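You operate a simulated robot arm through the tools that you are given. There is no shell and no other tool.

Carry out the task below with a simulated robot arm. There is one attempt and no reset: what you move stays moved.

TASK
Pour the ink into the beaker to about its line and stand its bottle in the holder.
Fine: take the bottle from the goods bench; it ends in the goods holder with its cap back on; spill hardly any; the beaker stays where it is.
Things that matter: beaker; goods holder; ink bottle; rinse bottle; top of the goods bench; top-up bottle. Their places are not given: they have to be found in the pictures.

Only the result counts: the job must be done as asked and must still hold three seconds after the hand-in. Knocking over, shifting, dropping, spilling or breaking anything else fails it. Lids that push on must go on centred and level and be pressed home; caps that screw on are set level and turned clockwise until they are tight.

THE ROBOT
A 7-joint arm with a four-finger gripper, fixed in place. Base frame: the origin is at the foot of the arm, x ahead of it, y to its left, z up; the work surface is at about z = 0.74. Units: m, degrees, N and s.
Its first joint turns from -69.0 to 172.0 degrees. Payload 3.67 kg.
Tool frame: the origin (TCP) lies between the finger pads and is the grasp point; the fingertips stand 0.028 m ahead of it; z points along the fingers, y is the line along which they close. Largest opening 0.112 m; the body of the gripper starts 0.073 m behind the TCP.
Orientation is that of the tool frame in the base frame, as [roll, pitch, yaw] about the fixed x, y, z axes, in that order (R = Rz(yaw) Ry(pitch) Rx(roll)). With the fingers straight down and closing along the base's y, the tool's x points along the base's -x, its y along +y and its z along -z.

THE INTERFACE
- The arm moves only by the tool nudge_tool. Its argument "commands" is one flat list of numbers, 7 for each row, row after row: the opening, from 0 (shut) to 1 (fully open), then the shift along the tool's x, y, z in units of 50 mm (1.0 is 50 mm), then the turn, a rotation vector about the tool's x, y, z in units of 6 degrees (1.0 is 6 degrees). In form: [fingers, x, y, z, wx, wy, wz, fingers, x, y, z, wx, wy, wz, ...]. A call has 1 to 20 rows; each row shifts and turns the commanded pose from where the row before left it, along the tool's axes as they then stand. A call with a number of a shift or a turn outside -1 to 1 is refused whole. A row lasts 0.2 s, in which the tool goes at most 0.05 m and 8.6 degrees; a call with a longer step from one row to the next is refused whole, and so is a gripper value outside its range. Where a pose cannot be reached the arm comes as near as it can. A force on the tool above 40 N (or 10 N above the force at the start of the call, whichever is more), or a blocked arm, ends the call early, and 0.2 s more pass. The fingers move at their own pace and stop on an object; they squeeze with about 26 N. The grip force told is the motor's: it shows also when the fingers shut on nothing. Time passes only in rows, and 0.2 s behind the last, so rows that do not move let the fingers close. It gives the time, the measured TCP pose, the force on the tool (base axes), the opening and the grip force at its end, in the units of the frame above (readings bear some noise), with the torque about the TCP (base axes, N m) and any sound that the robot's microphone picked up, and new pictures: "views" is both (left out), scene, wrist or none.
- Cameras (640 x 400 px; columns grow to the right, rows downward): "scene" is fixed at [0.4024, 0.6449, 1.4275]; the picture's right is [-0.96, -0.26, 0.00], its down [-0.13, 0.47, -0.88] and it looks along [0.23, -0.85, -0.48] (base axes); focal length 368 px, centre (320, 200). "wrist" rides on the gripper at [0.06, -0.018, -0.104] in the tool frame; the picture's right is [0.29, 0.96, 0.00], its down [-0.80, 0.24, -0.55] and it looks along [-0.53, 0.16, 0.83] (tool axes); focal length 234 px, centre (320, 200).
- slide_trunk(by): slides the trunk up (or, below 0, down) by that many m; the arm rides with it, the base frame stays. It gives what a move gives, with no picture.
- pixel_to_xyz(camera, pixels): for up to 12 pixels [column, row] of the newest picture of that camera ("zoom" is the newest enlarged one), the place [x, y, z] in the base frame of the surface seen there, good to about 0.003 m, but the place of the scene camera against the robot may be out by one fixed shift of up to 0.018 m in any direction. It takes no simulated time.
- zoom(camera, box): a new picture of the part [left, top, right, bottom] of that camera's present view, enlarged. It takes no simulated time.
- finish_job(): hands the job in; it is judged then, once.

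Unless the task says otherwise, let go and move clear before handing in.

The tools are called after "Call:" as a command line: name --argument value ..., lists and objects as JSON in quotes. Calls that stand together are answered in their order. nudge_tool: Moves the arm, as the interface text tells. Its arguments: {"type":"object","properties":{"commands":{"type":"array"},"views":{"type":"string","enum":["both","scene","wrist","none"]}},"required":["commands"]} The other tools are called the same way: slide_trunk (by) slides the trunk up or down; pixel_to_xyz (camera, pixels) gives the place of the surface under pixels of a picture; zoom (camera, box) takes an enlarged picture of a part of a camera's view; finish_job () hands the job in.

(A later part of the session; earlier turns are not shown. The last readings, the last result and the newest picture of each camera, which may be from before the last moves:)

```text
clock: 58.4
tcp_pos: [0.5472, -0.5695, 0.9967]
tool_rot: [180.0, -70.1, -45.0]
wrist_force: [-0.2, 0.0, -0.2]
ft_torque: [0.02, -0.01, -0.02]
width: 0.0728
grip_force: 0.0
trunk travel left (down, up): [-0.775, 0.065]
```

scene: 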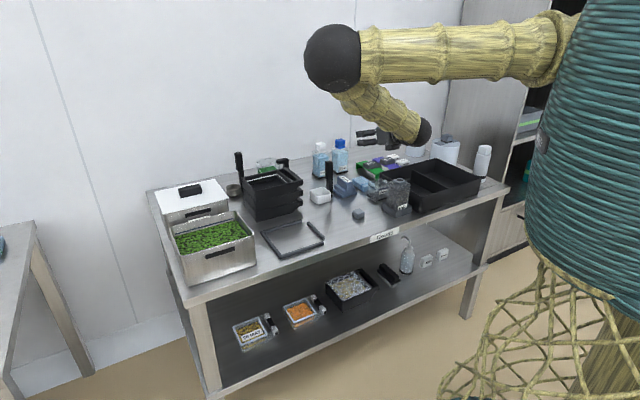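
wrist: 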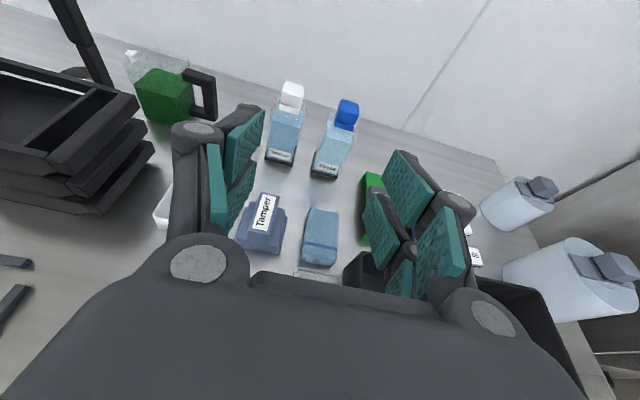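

θ=70° pointing along h is reachable here. Dry run: lower to z≈0.90 and roll about the h axis by 78° towards -c to see if the whole pour motion is reachable.

Call:
nudge_tool --commands '[0.65, -0.94, 0, 0.342, 0, 0, 0, 0.65, -0.94, 0, 0.342, 0, 0, 0, 0.65, 0, 0, 0, 0.342, 0, 0.94, 0.65, 0, 0, 0, 0.342, 0, 0.94, 0.65, 0, 0, 0, 0.342, 0, 0.94, 0.65, 0, 0, 0, 0.342, 0, 0.94, 0.65, 0, 0, 0, 0.342, 0, 0.94, 0.65, 0, 0, 0, 0.342, 0, 0.94, 0.65, 0, 0, 0, 0.342, 0, 0.94, 0.65, 0, 0, 0, 0.342, 0, 0.94, 0.65, 0, 0, 0, 0.342, 0, 0.94, 0.65, 0, 0, 0, 0.342, 0, 0.94, 0.65, 0, 0, 0, 0.342, 0, 0.94, 0.65, 0, 0, 0, 0.342, 0, 0.94, 0.65, 0, 0, 0, 0.342, 0, 0.94, 0.65, 0, 0, 0, 0, 0, 0]' --views "both"

```text
clock: 61.8
tcp_pos: [0.5464, -0.57, 0.9002]
tool_rot: [-93.9, -11.3, -114.7]
wrist_force: [0.8, -5.5, 27.5]
ft_torque: [1.34, 2.8, 0.44]
width: 0.0729
grip_force: 0.1
trunk travel left (down, up): [-0.775, 0.065]
```

scene: 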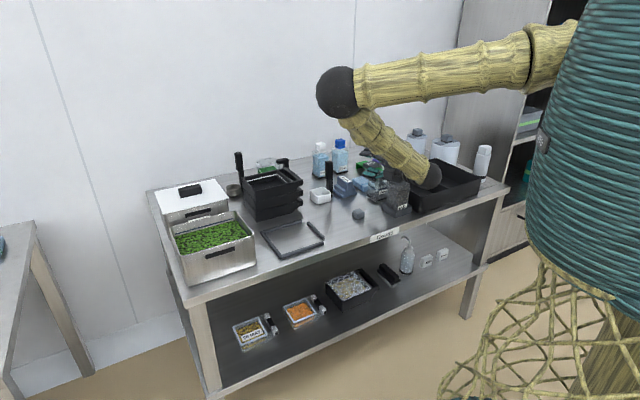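
wrist: 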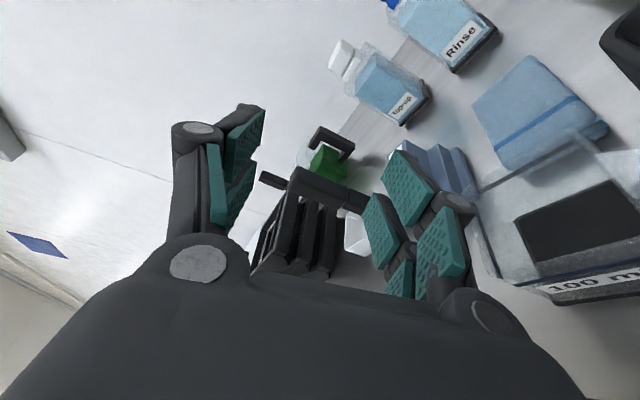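

There is 27 N upward on the tool: the hand is resting on the open bottle in the holder, which won't be there in the real pour. I'll lift straight up at once.

Call:
nudge_tool --commands '[0.65, 0.097, -0.489, -0.036, 0, 0, 0, 0.65, 0.195, -0.95, -0.071, 0, 0, 0, 0.65, 0, 0, 0, 0, 0, 0]' --views "both"

```text
clock: 62.6
tcp_pos: [0.5475, -0.5714, 0.9717]
tool_rot: [-94.3, -11.3, -114.6]
wrist_force: [0.0, -0.2, 0.4]
ft_torque: [0.0, 0.0, 0.01]
width: 0.0728
grip_force: 0.1
trunk travel left (down, up): [-0.775, 0.065]
```

scene: 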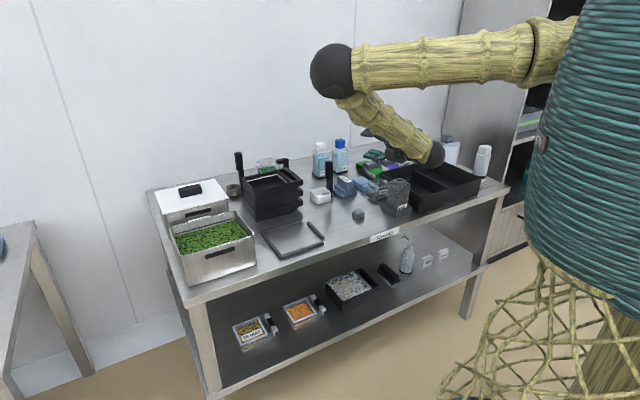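
wrist: 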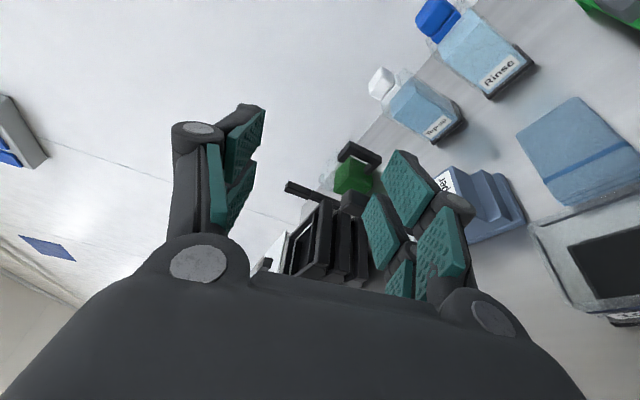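

The force is back to zero. I'll check that the bottle is still upright and undamaged in the holder.

Call:
zoom --camera "scene" --box '[340, 150, 450, 230]'

```text
5.00 times, centred on (395, 190) of scene
```

zoom: 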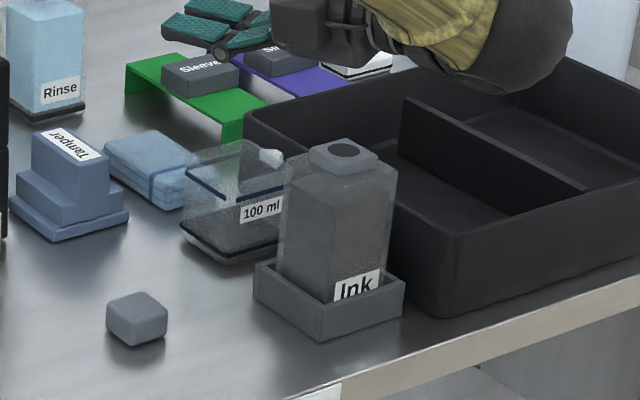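

The bottle is upright and the cap stands on the bench at (137,318) in the zoom. I'll roll the tool back upright and raise the trunk its last 0.06 m to ease the fold limit.

Call:
nudge_tool --commands '[0.65, 0, 0, 0, -0.342, 0, -0.94, 0.65, 0, 0, 0, -0.342, 0, -0.94, 0.65, 0, 0, 0, -0.342, 0, -0.94, 0.65, 0, 0, 0, -0.342, 0, -0.94, 0.65, 0, 0, 0, -0.342, 0, -0.94, 0.65, 0, 0, 0, -0.342, 0, -0.94, 0.65, 0, 0, 0, -0.342, 0, -0.94, 0.65, 0, 0, 0, -0.342, 0, -0.94, 0.65, 0, 0, 0, -0.342, 0, -0.94, 0.65, 0, 0, 0, -0.342, 0, -0.94, 0.65, 0, 0, 0, -0.342, 0, -0.94, 0.65, 0, 0, 0, -0.342, 0, -0.94, 0.65, 0, 0, 0, -0.342, 0, -0.94, 0.65, 0, 0, 0, 0, 0, 0]' --views "none"

Call:
slide_trunk --by 0.06

Call:
nudge_tool --commands '[0.65, 0, 0, 0, 0, 0, 0]' --views "both"

```text
clock: 65.6
tcp_pos: [0.5475, -0.5706, 0.9702]
tool_rot: [179.9, -70.1, -44.9]
wrist_force: [-0.1, 0.0, -0.6]
ft_torque: [0.01, 0.01, -0.01]
width: 0.0729
grip_force: 0.1
trunk travel left (down, up): [-0.775, 0.065]
```

```text
clock: 66.6
tcp_pos: [0.5481, -0.5703, 1.0298]
tool_rot: [180.0, -70.1, -45.0]
wrist_force: [-0.8, -0.5, 0.1]
ft_torque: [0.0, 0.01, 0.01]
width: 0.0727
grip_force: 0.0
trunk travel left (down, up): [-0.835, 0.005]
```

```text
clock: 67.0
tcp_pos: [0.5457, -0.5703, 1.03]
tool_rot: [-180.0, -70.2, -45.0]
wrist_force: [0.4, 0.0, -0.9]
ft_torque: [-0.02, 0.0, 0.01]
width: 0.0728
grip_force: 0.0
trunk travel left (down, up): [-0.835, 0.005]
```

scene: 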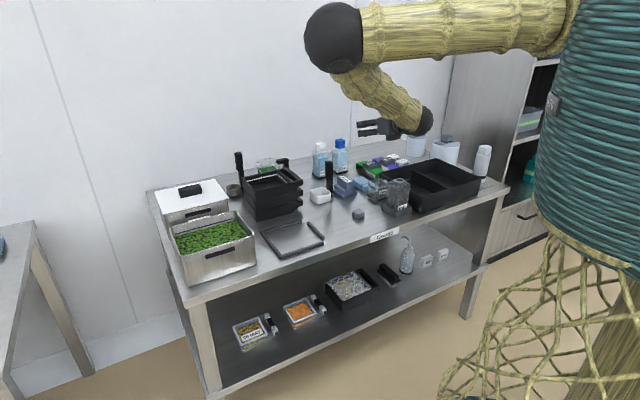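
wrist: 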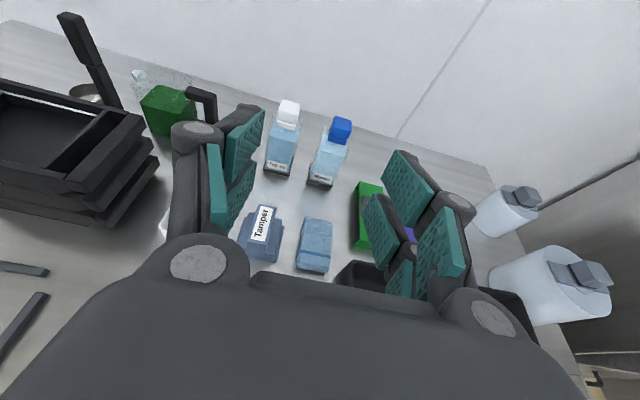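

Next I lower to z≈0.93 (still above the bottle top) and then slide back over the bottle so the fingers can straddle it.

Call:
nudge_tool --commands '[0.65, -0.94, 0, 0.342, 0, 0, 0, 0.65, -0.94, 0, 0.342, 0, 0, 0, 0.65, -0.287, 0.324, -0.79, 0, 0, 0, 0.65, -0.287, 0.324, -0.79, 0, 0, 0, 0.65, -0.2, 0.32, -0.55, 0, 0, 0, 0.65, 0, 0, 0, 0, 0, 0]' --views "both"

```text
clock: 68.4
tcp_pos: [0.433, -0.5259, 0.927]
tool_rot: [179.9, -70.1, -45.0]
wrist_force: [-0.9, -0.7, -0.6]
ft_torque: [0.01, -0.01, -0.04]
width: 0.0727
grip_force: 0.0
trunk travel left (down, up): [-0.835, 0.005]
```

scene: 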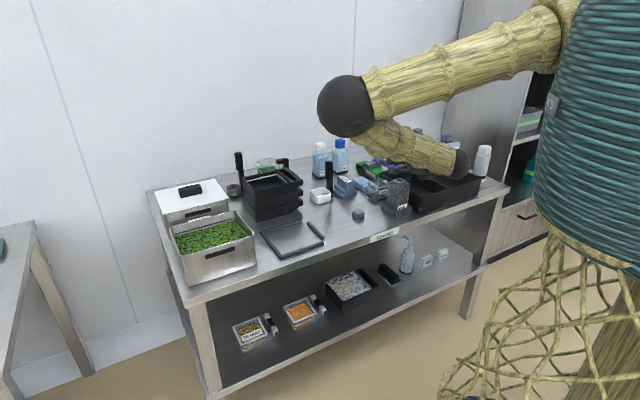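
wrist: 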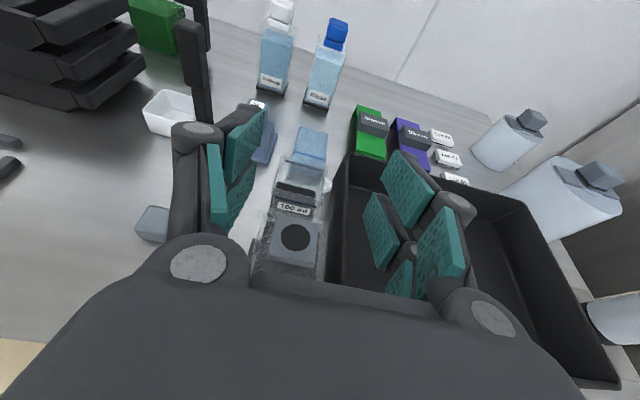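

Reached h=0.678, c=-0.066, z=0.927 without trouble. The open mouth shows at (295,237); I'll measure it and the bottle's edges from here.

Call:
zoom --camera "wrist" --box '[230, 150, 350, 290]'

Call:
pixel_to_xyz --camera "wrist" --pixels '[[275, 225], [317, 228], [312, 258], [270, 255], [295, 218], [285, 262], [295, 237], [258, 250], [325, 260], [260, 235], [293, 209]]'

```text
2.86 times, centred on (290, 220) of wrist
```

zoom: 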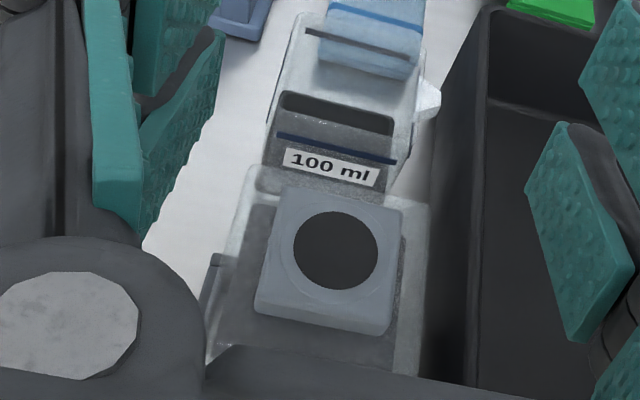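

```text
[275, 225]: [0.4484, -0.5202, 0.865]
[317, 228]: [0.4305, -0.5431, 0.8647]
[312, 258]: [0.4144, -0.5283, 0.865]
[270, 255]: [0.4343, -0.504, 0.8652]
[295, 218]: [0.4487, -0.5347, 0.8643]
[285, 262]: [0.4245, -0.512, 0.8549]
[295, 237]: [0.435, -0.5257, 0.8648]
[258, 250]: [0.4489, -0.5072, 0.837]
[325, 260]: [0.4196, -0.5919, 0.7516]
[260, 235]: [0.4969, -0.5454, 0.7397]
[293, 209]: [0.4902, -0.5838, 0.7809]
```

The mouth centre is at (0.435,-0.526), z=0.865, i.e. h=0.679, c=-0.064. I'll check the tray rim next to the right finger before descending.

Call:
pixel_to_xyz --camera "wrist" --pixels '[[347, 170], [345, 185], [343, 200], [341, 215], [339, 230], [338, 245], [337, 260], [336, 275], [350, 200], [350, 230]]'

```text
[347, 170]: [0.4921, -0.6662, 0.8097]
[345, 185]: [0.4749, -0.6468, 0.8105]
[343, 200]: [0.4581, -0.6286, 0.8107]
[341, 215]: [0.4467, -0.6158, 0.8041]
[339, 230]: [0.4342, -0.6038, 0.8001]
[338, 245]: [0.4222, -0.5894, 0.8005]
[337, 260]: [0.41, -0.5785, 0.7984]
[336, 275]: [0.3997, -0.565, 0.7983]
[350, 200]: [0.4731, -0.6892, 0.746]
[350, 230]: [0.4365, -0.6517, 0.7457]
```

The tray's side is at c≈-0.118 (rim z=0.81), so I'll use an opening of 0.067 m and grip at z≈0.83. Descending halfway first to verify the straddle.

Call:
nudge_tool --commands '[0.6, -0.25, -0.024, 0.0, 0, 0, 0, 0.6, -0.4, 0, 0.146, 0, 0, 0, 0.6, -0.4, 0, 0.146, 0, 0, 0, 0.6, 0, 0, 0, 0, 0, 0]' --views "both"

```text
clock: 69.4
tcp_pos: [0.4313, -0.5218, 0.8763]
tool_rot: [180.0, -70.1, -45.0]
wrist_force: [-0.6, -0.9, 0.0]
ft_torque: [-0.01, 0.01, 0.0]
width: 0.0673
grip_force: 0.1
trunk travel left (down, up): [-0.835, 0.005]
```

scene: 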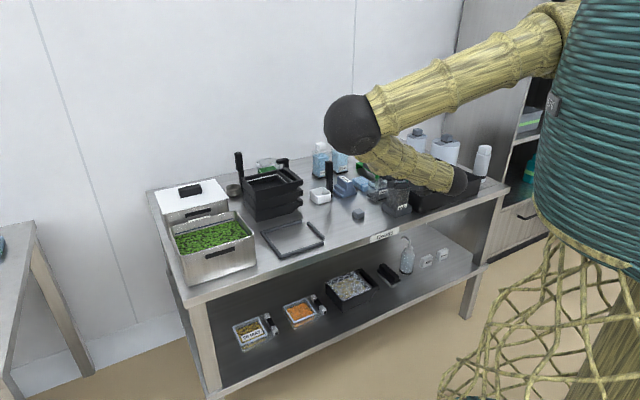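
wrist: 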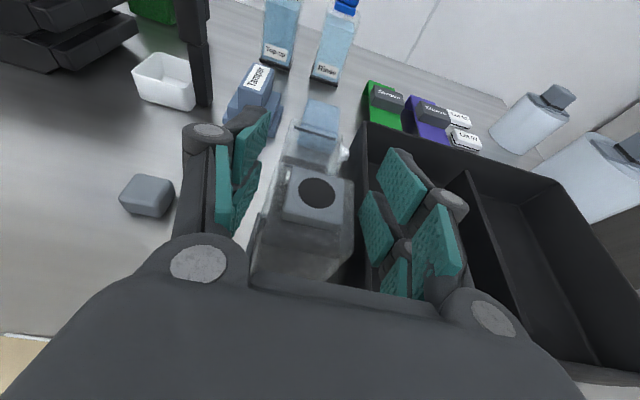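

The bottle's mouth (317,193) is centred between the fingers and the TCP is at h=0.674, c=-0.064. I'll go down the remaining 46 mm.

Call:
nudge_tool --commands '[0.6, -0.29, 0, 0.105, 0, 0, 0, 0.6, -0.29, 0, 0.105, 0, 0, 0, 0.6, -0.29, 0, 0.105, 0, 0, 0, 0.6, 0, 0, 0, 0, 0, 0]' --views "both"

```text
clock: 70.4
tcp_pos: [0.4317, -0.521, 0.832]
tool_rot: [179.9, -70.1, -45.0]
wrist_force: [0.6, -0.1, 0.5]
ft_torque: [-0.01, -0.01, 0.0]
width: 0.0673
grip_force: 0.2
trunk travel left (down, up): [-0.835, 0.005]
```

scene: 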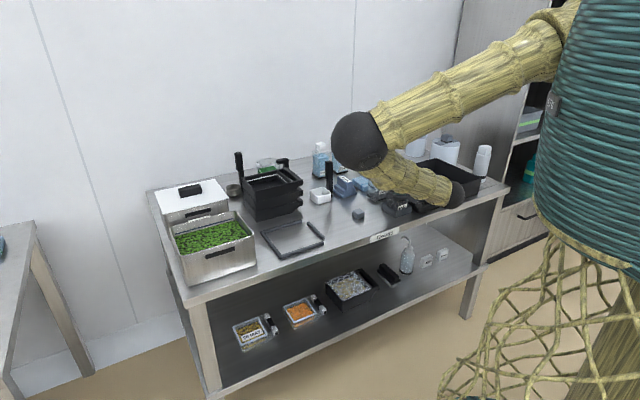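
wrist: 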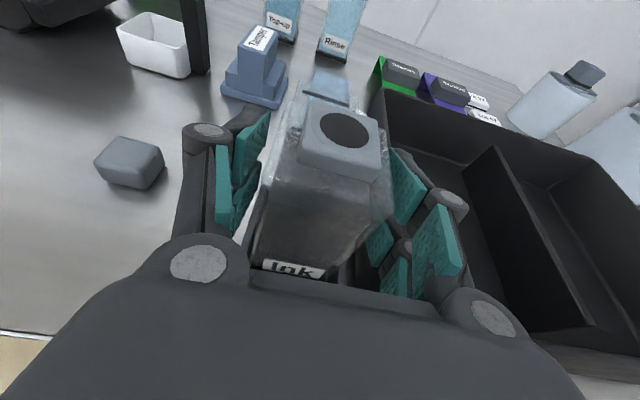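

The fingers straddle the bottle with no contact. I'll close the grip.

Call:
nudge_tool --commands '[0.4, 0, 0, 0, 0, 0, 0, 0.4, 0, 0, 0, 0, 0, 0, 0.3, 0, 0, 0, 0, 0, 0, 0.3, 0, 0, 0, 0, 0, 0]' --views "wrist"

```text
clock: 71.4
tcp_pos: [0.4309, -0.5213, 0.8314]
tool_rot: [-180.0, -70.1, -45.1]
wrist_force: [1.2, -0.8, -1.3]
ft_torque: [-0.11, 0.03, 0.04]
width: 0.056
grip_force: 25.6
trunk travel left (down, up): [-0.835, 0.005]
```

wrist: 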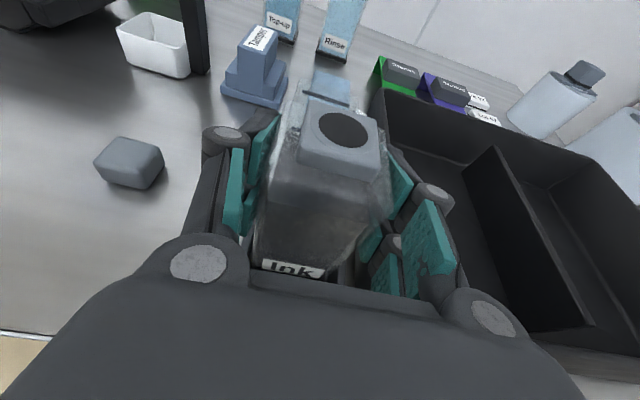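

Gripped at 25.6 N (TCP h=0.673, c=-0.064, z=0.831; mouth 34 mm above the TCP). I'll lift straight out of the holder to z≈0.94.

Call:
nudge_tool --commands '[0.3, 0.19, 0, -0.068, 0, 0, 0, 0.3, 0.38, 0, -0.137, 0, 0, 0, 0.3, 0.5, 0, -0.18, 0, 0, 0, 0.3, 0.5, 0, -0.18, 0, 0, 0, 0.3, 0.47, 0, -0.17, 0, 0, 0, 0.3, 0, 0, 0, 0, 0, 0]' --views "both"

```text
clock: 72.8
tcp_pos: [0.4314, -0.5237, 0.9367]
tool_rot: [-179.9, -70.0, -44.9]
wrist_force: [0.2, -0.2, -3.6]
ft_torque: [0.01, 0.03, -0.01]
width: 0.0557
grip_force: 25.5
trunk travel left (down, up): [-0.835, 0.005]
```

scene: 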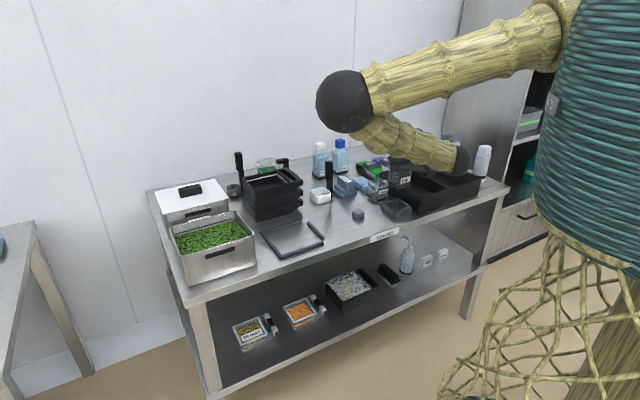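
wrist: 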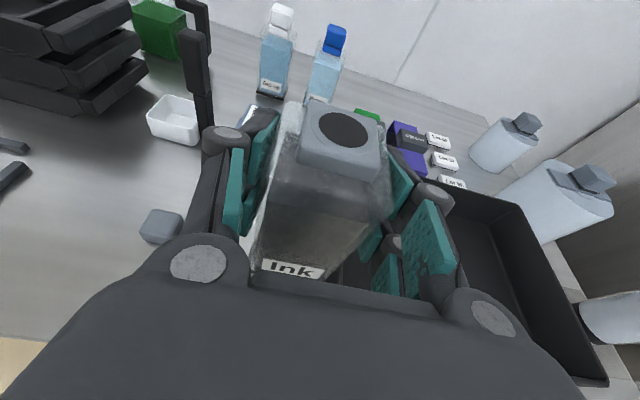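

The bottle is out of the holder. I'll take a close look at the beaker's rim and its line before moving over it.

Call:
zoom --camera "scene" --box '[355, 165, 415, 220]'

Call:
pixel_to_xyz --camera "scene" --pixels '[[368, 182], [376, 177], [391, 183], [380, 190], [372, 186], [385, 188], [378, 196], [371, 198], [380, 200], [374, 187]]'

```text
7.27 times, centred on (385, 192) of scene
```

zoom: 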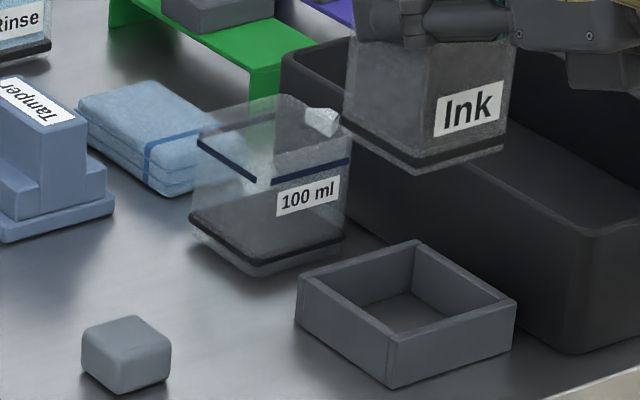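

```text
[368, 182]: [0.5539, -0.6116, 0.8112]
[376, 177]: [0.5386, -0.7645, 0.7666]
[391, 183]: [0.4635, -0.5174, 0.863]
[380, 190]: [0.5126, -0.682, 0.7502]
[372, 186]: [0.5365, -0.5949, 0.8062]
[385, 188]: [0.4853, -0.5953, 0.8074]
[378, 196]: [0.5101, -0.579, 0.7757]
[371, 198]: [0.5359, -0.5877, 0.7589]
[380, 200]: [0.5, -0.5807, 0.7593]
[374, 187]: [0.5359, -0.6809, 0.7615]
```

The line band is at about z=0.797 (rim about 0.81, floor 0.755). I'll carry the bottle upright to beside the beaker's centre (TCP h≈0.785, c≈-0.021), keeping its base above the rim.

Call:
nudge_tool --commands '[0.3, 0.12, -0.14, 0.33, 0, 0, 0, 0.3, 0.2, -0.24, 0.57, 0, 0, 0, 0.3, 0.2, -0.24, 0.57, 0, 0, 0, 0.3, 0.15, -0.17, 0.41, 0, 0, 0, 0.3, 0.08, -0.09, 0.19, 0, 0, 0, 0.3, 0, 0, 0, 0, 0, 0]' --views "both"

```text
clock: 74.2
tcp_pos: [0.5408, -0.5681, 0.938]
tool_rot: [180.0, -70.1, -45.1]
wrist_force: [0.1, 0.1, -4.5]
ft_torque: [0.02, 0.03, 0.0]
width: 0.0561
grip_force: 25.9
trunk travel left (down, up): [-0.835, 0.005]
```

scene: 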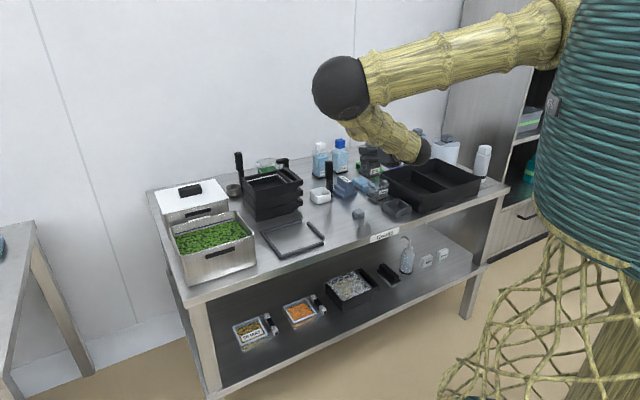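
wrist: 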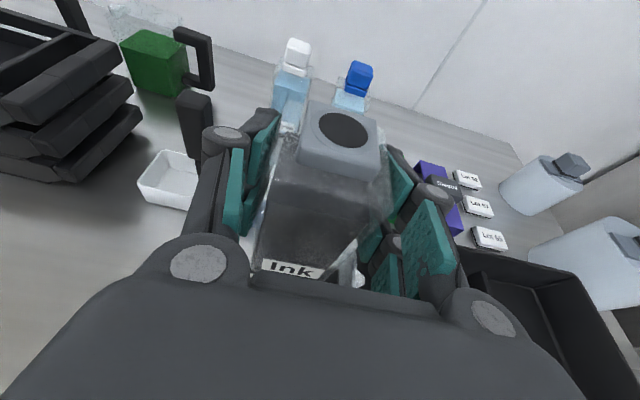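

TCP is at h=0.784, c=-0.019, z=0.938. I'll roll the first 30° towards the beaker and look.

Call:
nudge_tool --commands '[0.3, 0, 0, 0, 0.171, 0, 0.47, 0.3, 0, 0, 0, 0.342, 0, 0.94, 0.3, 0, 0, 0, 0.342, 0, 0.94, 0.3, 0, 0, 0, 0.342, 0, 0.94, 0.3, 0, 0, 0, 0.342, 0, 0.94, 0.3, 0, 0, 0, 0.171, 0, 0.47, 0.3, 0, 0, 0, 0, 0, 0]' --views "both"

```text
clock: 75.8
tcp_pos: [0.5401, -0.5677, 0.9382]
tool_rot: [-120.5, -54.5, -99.2]
wrist_force: [0.3, 0.0, -3.2]
ft_torque: [-0.02, 0.04, -0.01]
width: 0.0557
grip_force: 26.2
trunk travel left (down, up): [-0.835, 0.005]
```

scene: 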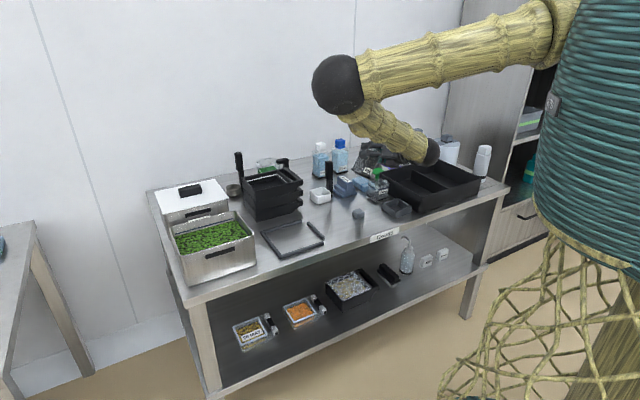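
wrist: 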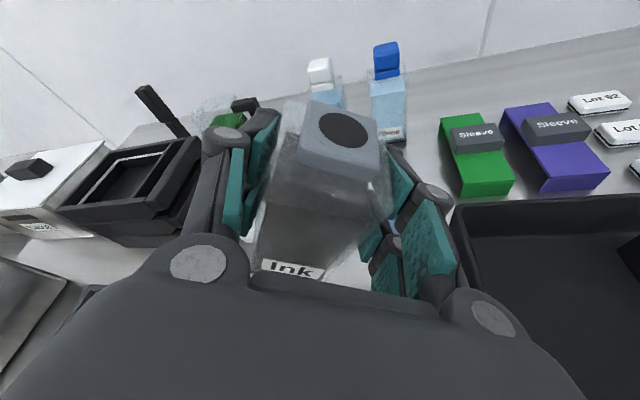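

No spill at 30°. I'll roll to 42° and lower the bottle so the mouth is closer to the beaker (TCP z≈0.88).

Call:
nudge_tool --commands '[0.3, 0, 0, 0, 0.171, 0, 0.47, 0.3, 0, 0, 0, 0.342, 0, 0.94, 0.3, 0, 0, 0, 0.171, 0, 0.47, 0.3, -0.35, 0.335, 0.127, 0, 0, 0, 0.3, -0.35, 0.335, 0.127, 0, 0, 0, 0.3, 0, 0, 0, 0, 0, 0]' --views "both"

Call:
zoom --camera "scene" --box '[330, 120, 450, 220]'

```text
clock: 77.2
tcp_pos: [0.5403, -0.5681, 0.8905]
tool_rot: [-110.7, -44.4, -106.5]
wrist_force: [-0.9, 0.3, -3.1]
ft_torque: [-0.04, 0.09, 0.01]
width: 0.0561
grip_force: 26.2
trunk travel left (down, up): [-0.835, 0.005]
```

scene: 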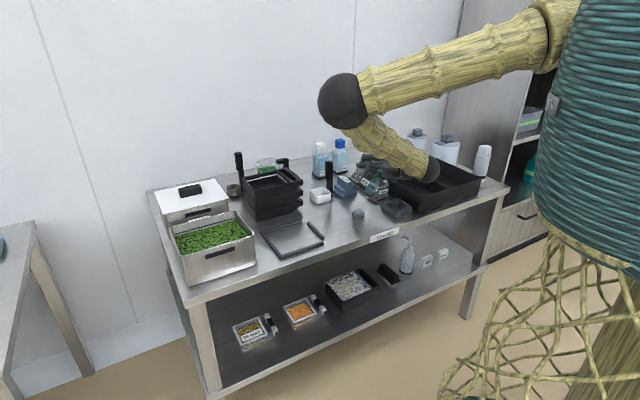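
wrist: 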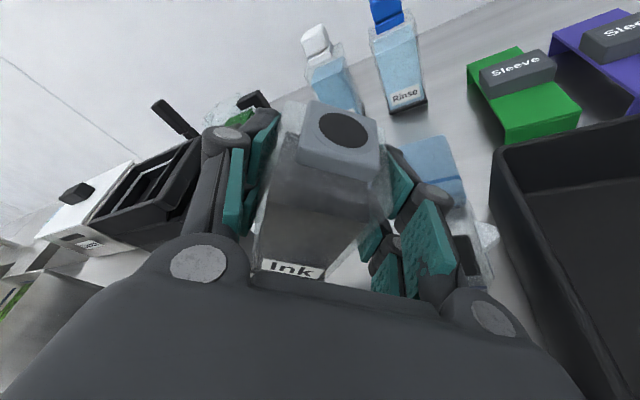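

```text
4.00 times, centred on (390, 170) of scene
```

zoom: 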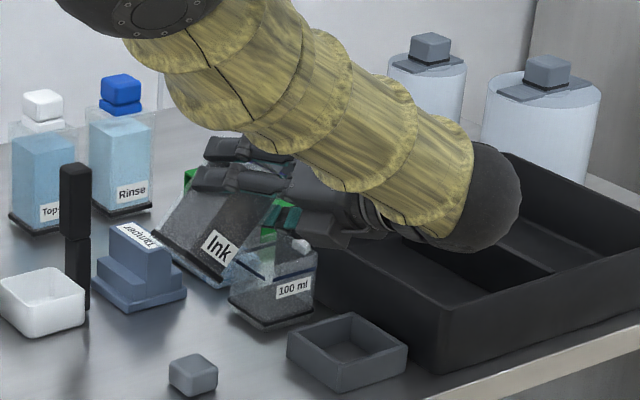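

The scene view shows the beaker clearly (zoom (272,280)) with the bottle tilted above it and no ink yet. I'll continue in small steps, 6° at a time.

Call:
nudge_tool --commands '[0.3, 0, 0, 0, 0.171, 0, 0.47, 0.3, 0, 0, 0, 0.171, 0, 0.47, 0.3, 0, 0, 0, 0, 0, 0]' --views "both"

Call:
zoom --camera "scene" --box '[350, 150, 420, 210]'

```text
clock: 78.0
tcp_pos: [0.5397, -0.5683, 0.8882]
tool_rot: [-107.1, -38.8, -109.0]
wrist_force: [0.0, -0.1, -3.1]
ft_torque: [-0.06, 0.06, -0.04]
width: 0.0558
grip_force: 25.8
trunk travel left (down, up): [-0.835, 0.005]
```

scene: 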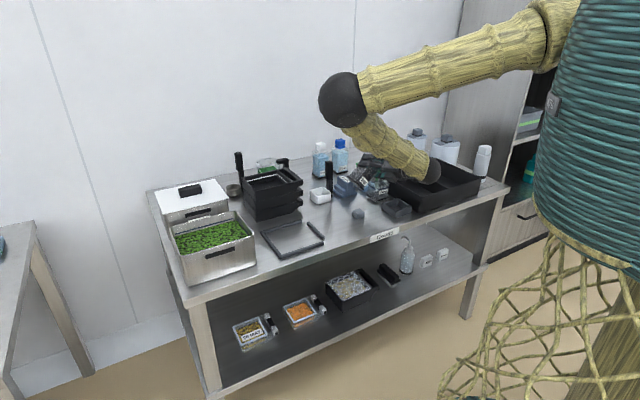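
wrist: 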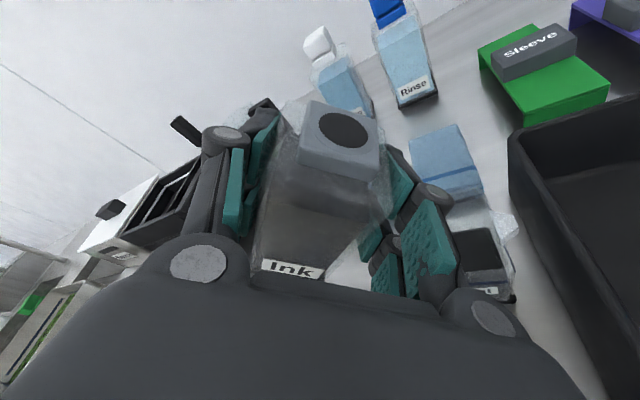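

```text
6.67 times, centred on (385, 180) of scene
```

zoom: 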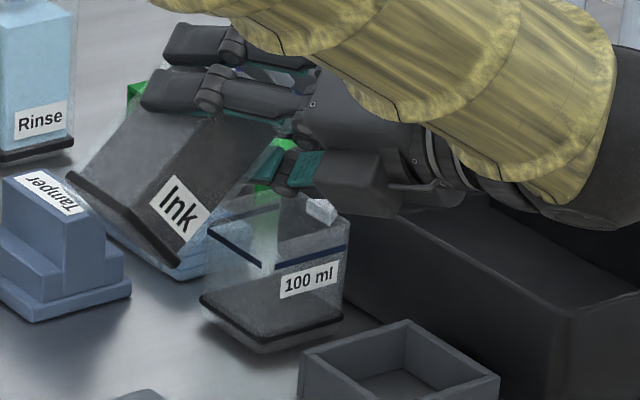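

No stream yet at 48°. I'll measure where the beaker sits relative to the mouth from this wrist view (beaker at about (480,250)).

Call:
zoom --camera "wrist" --box '[400, 180, 560, 320]'

Call:
pixel_to_xyz --camera "wrist" --pixels '[[475, 255], [460, 240], [490, 240], [485, 270], [505, 225], [510, 298], [465, 232], [510, 250], [345, 130], [490, 290]]'

```text
2.86 times, centred on (480, 250) of wrist
```

zoom: 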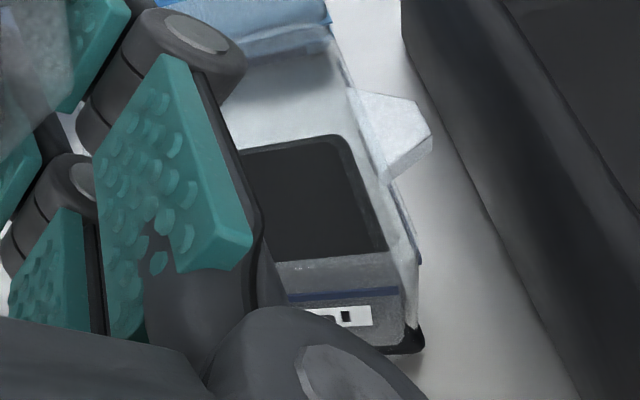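

```text
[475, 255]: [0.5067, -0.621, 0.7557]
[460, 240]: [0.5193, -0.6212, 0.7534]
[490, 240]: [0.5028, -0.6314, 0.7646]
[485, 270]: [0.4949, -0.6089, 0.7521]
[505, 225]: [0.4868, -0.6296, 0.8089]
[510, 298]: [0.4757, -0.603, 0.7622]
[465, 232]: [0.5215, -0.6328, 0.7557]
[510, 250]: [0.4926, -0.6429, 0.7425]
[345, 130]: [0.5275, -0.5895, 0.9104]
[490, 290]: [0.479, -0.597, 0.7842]
```

The mouth centre is at (0.5275,-0.5895,0.910), i.e. c=-0.044, h=0.790, well inside the beaker opening. I'll continue rolling: another 6°.

Call:
nudge_tool --commands '[0.3, 0, 0, 0, 0.171, 0, 0.47, 0.3, 0, 0, 0, 0.171, 0, 0.47, 0.3, 0, 0, 0, 0, 0, 0]' --views "both"

Call:
zoom --camera "scene" --box '[350, 150, 420, 210]'

```text
clock: 78.8
tcp_pos: [0.5401, -0.5679, 0.8889]
tool_rot: [-103.8, -33.5, -110.9]
wrist_force: [-0.6, 0.3, -3.8]
ft_torque: [-0.04, 0.09, 0.02]
width: 0.0561
grip_force: 26.4
trunk travel left (down, up): [-0.835, 0.005]
```

scene: 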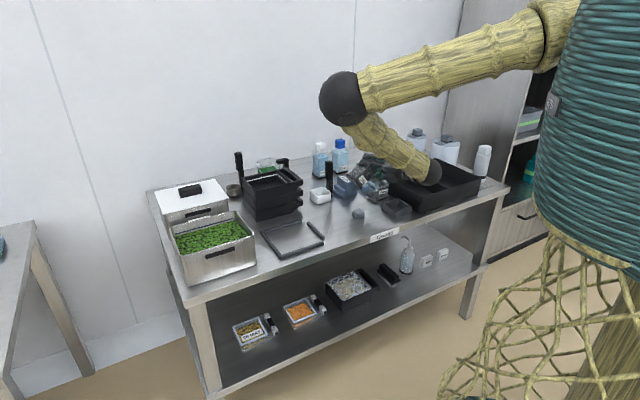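
wrist: 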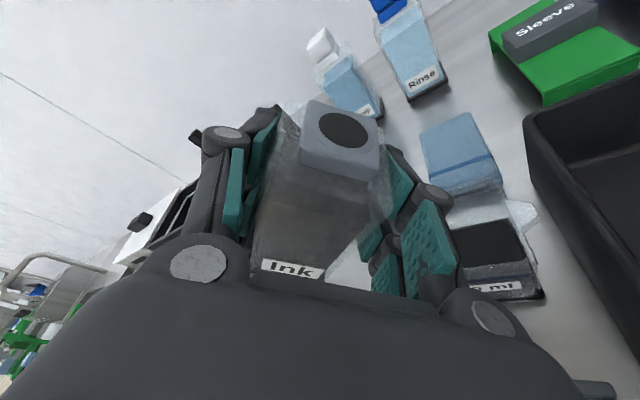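

```text
6.67 times, centred on (385, 180) of scene
```

zoom: 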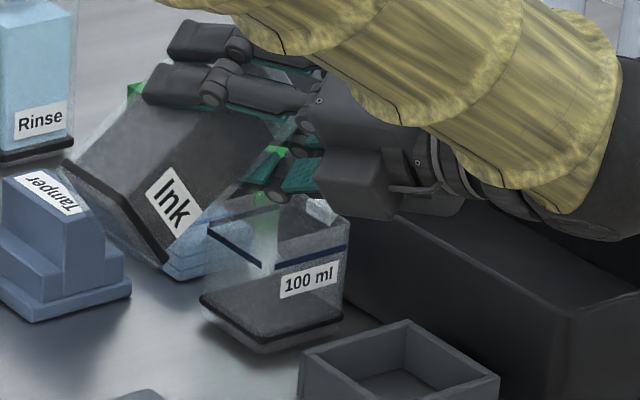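

Still no ink at 54°. I'll lower 14 mm and roll on to 60°.

Call:
nudge_tool --commands '[0.3, -0.155, 0.227, 0.056, 0, 0, 0, 0.3, 0, 0, 0, 0.171, 0, 0.47, 0.3, 0, 0, 0, 0.171, 0, 0.47, 0.3, 0, 0, 0, 0, 0, 0]' --views "both"

Call:
zoom --camera "scene" --box '[350, 150, 420, 210]'

```text
clock: 79.8
tcp_pos: [0.54, -0.5678, 0.874]
tool_rot: [-101.1, -28.0, -112.3]
wrist_force: [-0.1, -0.6, -2.8]
ft_torque: [-0.08, 0.06, 0.04]
width: 0.0562
grip_force: 26.2
trunk travel left (down, up): [-0.835, 0.005]
```

scene: 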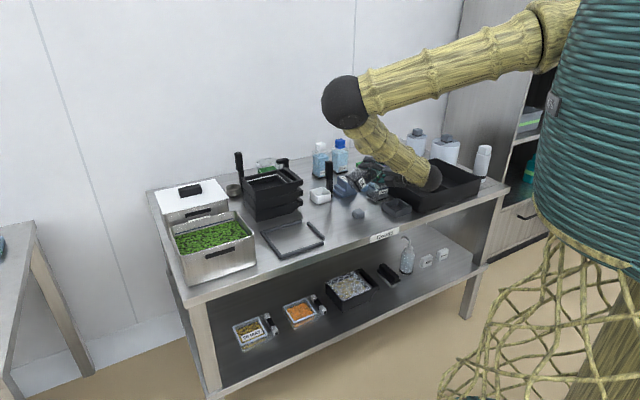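
wrist: 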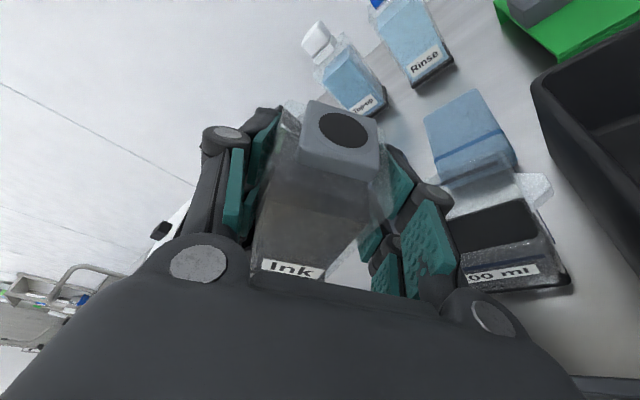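

```text
6.67 times, centred on (385, 180) of scene
```

zoom: 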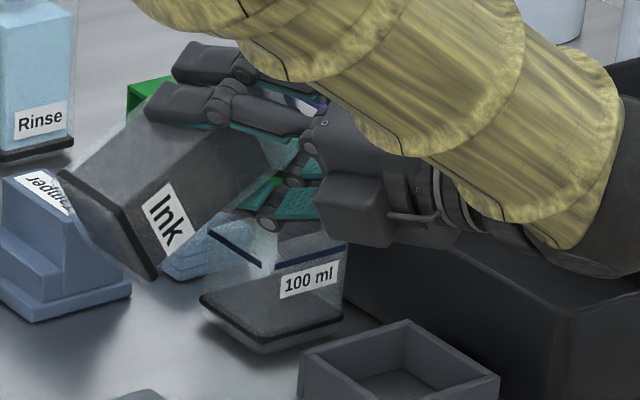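

At 60° still nothing; clearances look good. Continuing to 66°.

Call:
nudge_tool --commands '[0.3, 0, 0, 0, 0.171, 0, 0.47, 0.3, 0, 0, 0, 0.171, 0, 0.47, 0.3, 0, 0, 0, 0, 0, 0]' --views "both"

Call:
zoom --camera "scene" --box '[350, 150, 420, 210]'

```text
clock: 80.6
tcp_pos: [0.5395, -0.5681, 0.8737]
tool_rot: [-98.4, -22.5, -113.3]
wrist_force: [0.2, -0.1, -3.8]
ft_torque: [-0.04, 0.08, 0.0]
width: 0.0557
grip_force: 26.1
trunk travel left (down, up): [-0.835, 0.005]
```

scene: 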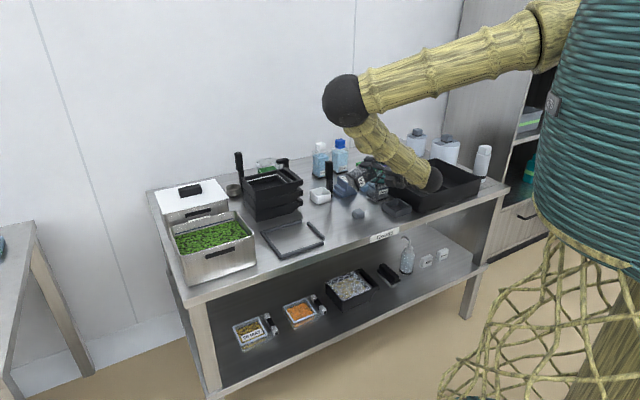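
wrist: 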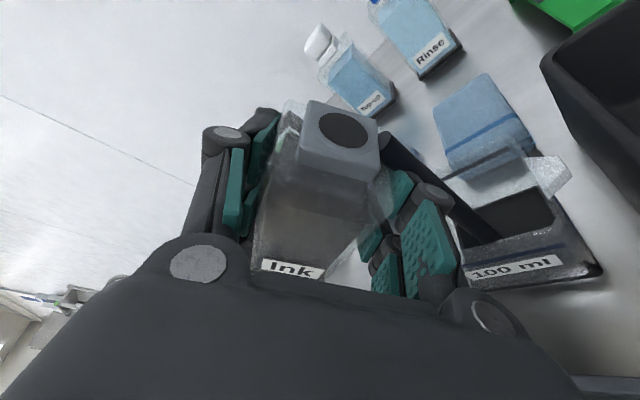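

```text
6.67 times, centred on (385, 180) of scene
```

zoom: 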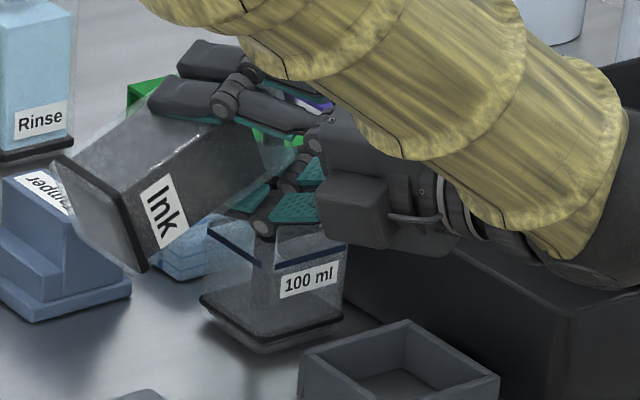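

A stream has started: in the wrist view it runs from the mouth (380,135) into the beaker at (485,235). I'll hold the pose briefly and check how fast the level rises.

Call:
nudge_tool --commands '[0.3, 0, 0, 0, 0, 0, 0]' --views "both"

Call:
zoom --camera "scene" --box '[360, 160, 410, 210]'

Call:
zoom --camera "wrist" --box '[370, 120, 630, 320]'

```text
clock: 81.0
tcp_pos: [0.54, -0.5689, 0.8736]
tool_rot: [-98.6, -22.5, -113.4]
wrist_force: [-0.6, 0.0, -3.0]
ft_torque: [-0.1, 0.1, 0.01]
width: 0.0558
grip_force: 26.0
trunk travel left (down, up): [-0.835, 0.005]
```

scene: 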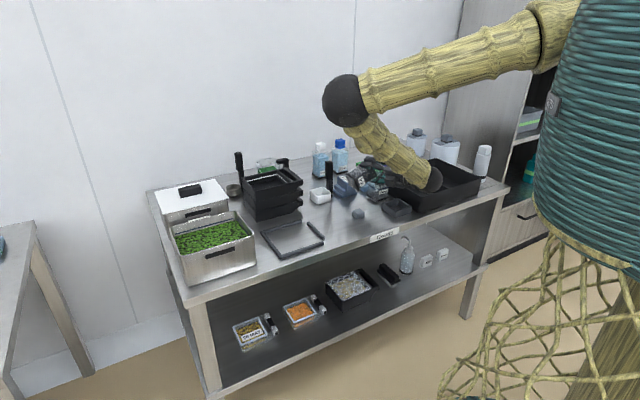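
wrist: 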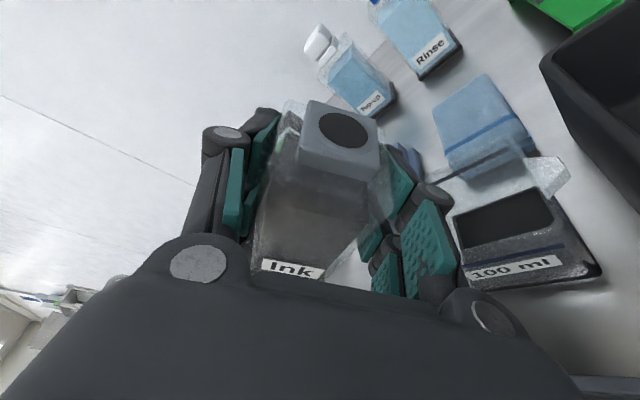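

```text
8.00 times, centred on (385, 185) of scene
```

zoom: 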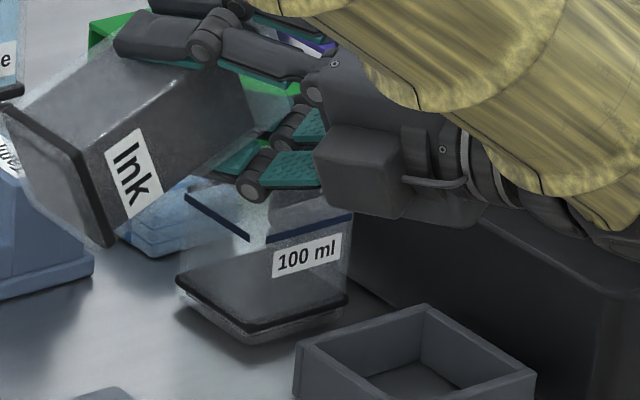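

```text
2.00 times, centred on (500, 220) of wrist
```

zoom: 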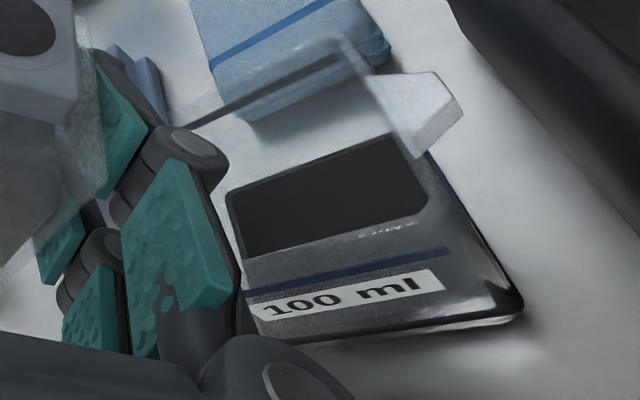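

The stream stopped by itself, so the flow depends on the tilt. I can read the ink surface height in the beaker with the wrist view at (505,217).

Call:
pixel_to_xyz --camera "wrist" --pixels '[[505, 217], [490, 225], [525, 210], [480, 235], [515, 250], [540, 245], [505, 203], [490, 262], [530, 254]]'

```text
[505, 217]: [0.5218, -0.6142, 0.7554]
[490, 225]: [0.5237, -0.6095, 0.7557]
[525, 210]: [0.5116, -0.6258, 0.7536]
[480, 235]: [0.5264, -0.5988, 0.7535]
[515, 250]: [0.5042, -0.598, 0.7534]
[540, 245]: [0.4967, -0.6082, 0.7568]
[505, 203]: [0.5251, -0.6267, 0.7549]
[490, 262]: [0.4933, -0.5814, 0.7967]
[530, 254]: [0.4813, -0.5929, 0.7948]
```

The surface is still about at the floor (0.755), and the line reads z≈0.796. I'll tilt 3° more and let the flow settle.

Call:
nudge_tool --commands '[0.3, 0, 0, 0, 0.0855, 0, 0.235, 0.3, 0, 0, 0, 0.0855, 0, 0.235, 0.3, 0, 0, 0, 0, 0, 0]' --views "wrist"

Call:
zoom --camera "wrist" --box '[370, 120, 630, 320]'

Call:
zoom --camera "scene" --box '[360, 160, 410, 210]'

```text
clock: 81.8
tcp_pos: [0.5405, -0.5674, 0.874]
tool_rot: [-97.5, -19.7, -113.8]
wrist_force: [0.6, -0.3, -2.7]
ft_torque: [-0.04, 0.11, 0.02]
width: 0.0558
grip_force: 25.7
trunk travel left (down, up): [-0.835, 0.005]
```

wrist: 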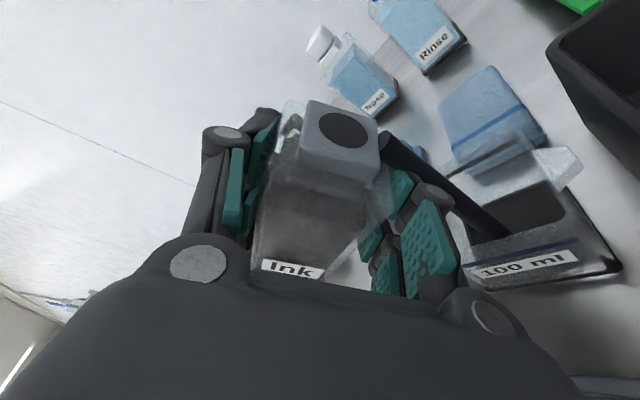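

```text
2.00 times, centred on (500, 220) of wrist
```

zoom: 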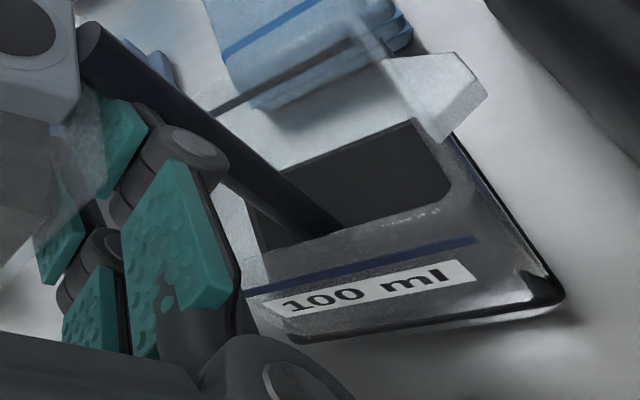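

```text
8.00 times, centred on (385, 185) of scene
```

zoom: 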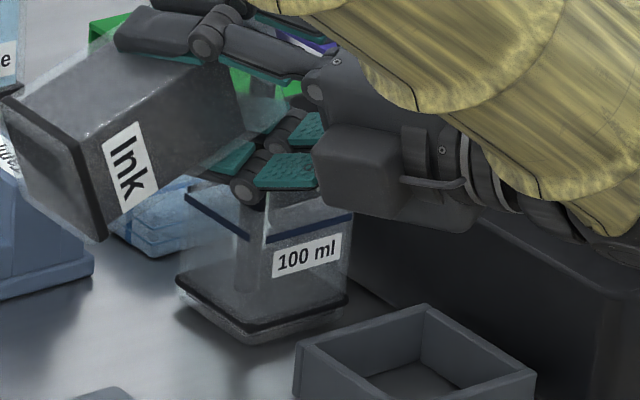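

A vertical stream falls well inside the beaker. I'll hold and monitor the level.

Call:
nudge_tool --commands '[0.3, 0, 0, 0, 0, 0, 0, 0.3, 0, 0, 0, 0, 0, 0]' --views "wrist"

Call:
pixel_to_xyz --camera "wrist" --pixels '[[520, 210], [530, 205], [540, 215], [515, 225], [525, 198], [440, 180], [470, 210], [545, 250]]'

```text
clock: 82.4
tcp_pos: [0.5406, -0.5681, 0.8746]
tool_rot: [-97.4, -19.6, -113.7]
wrist_force: [0.6, 0.6, -3.6]
ft_torque: [-0.06, 0.12, -0.01]
width: 0.0561
grip_force: 26.4
trunk travel left (down, up): [-0.835, 0.005]
```

wrist: 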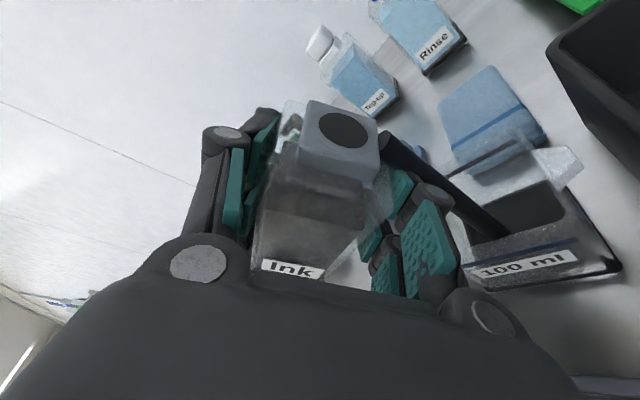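

```text
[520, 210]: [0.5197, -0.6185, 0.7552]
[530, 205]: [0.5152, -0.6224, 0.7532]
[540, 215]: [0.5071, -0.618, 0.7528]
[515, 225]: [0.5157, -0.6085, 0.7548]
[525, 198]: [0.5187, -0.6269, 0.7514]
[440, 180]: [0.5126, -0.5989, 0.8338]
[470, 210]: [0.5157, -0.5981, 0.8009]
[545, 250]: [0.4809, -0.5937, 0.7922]
```

The stream is at (0.514,-0.598), almost exactly the beaker's centre. I'll keep holding.

Call:
nudge_tool --commands '[0.3, 0, 0, 0, 0, 0, 0, 0.3, 0, 0, 0, 0, 0, 0, 0.3, 0, 0, 0, 0, 0, 0, 0.3, 0, 0, 0, 0, 0, 0]' --views "wrist"

Call:
pixel_to_xyz --camera "wrist" --pixels '[[520, 210], [530, 205], [540, 215], [515, 225], [525, 198], [440, 180], [470, 210], [545, 250]]'

Call:
zoom --camera "scene" --box '[360, 160, 410, 210]'

```text
clock: 83.4
tcp_pos: [0.5409, -0.5684, 0.8742]
tool_rot: [-97.4, -19.7, -113.7]
wrist_force: [-0.9, -0.8, -3.4]
ft_torque: [-0.05, 0.09, 0.02]
width: 0.0558
grip_force: 25.5
trunk travel left (down, up): [-0.835, 0.005]
```

wrist: 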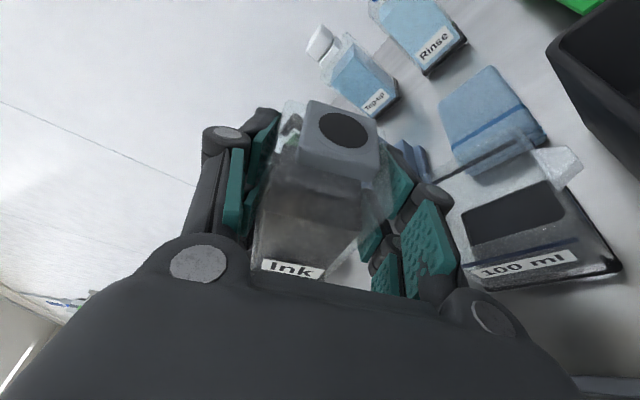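

```text
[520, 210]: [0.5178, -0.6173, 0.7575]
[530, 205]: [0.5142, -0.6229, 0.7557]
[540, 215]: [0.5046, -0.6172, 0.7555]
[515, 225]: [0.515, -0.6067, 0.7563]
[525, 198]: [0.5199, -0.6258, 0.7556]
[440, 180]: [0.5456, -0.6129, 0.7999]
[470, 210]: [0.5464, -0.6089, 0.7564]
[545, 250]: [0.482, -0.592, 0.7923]
```

```text
8.00 times, centred on (385, 185) of scene
```

zoom: 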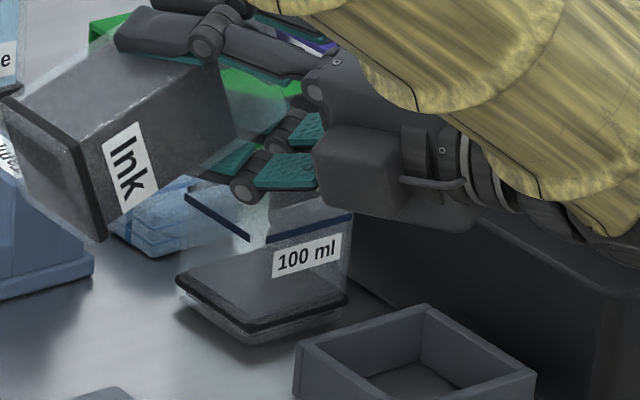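

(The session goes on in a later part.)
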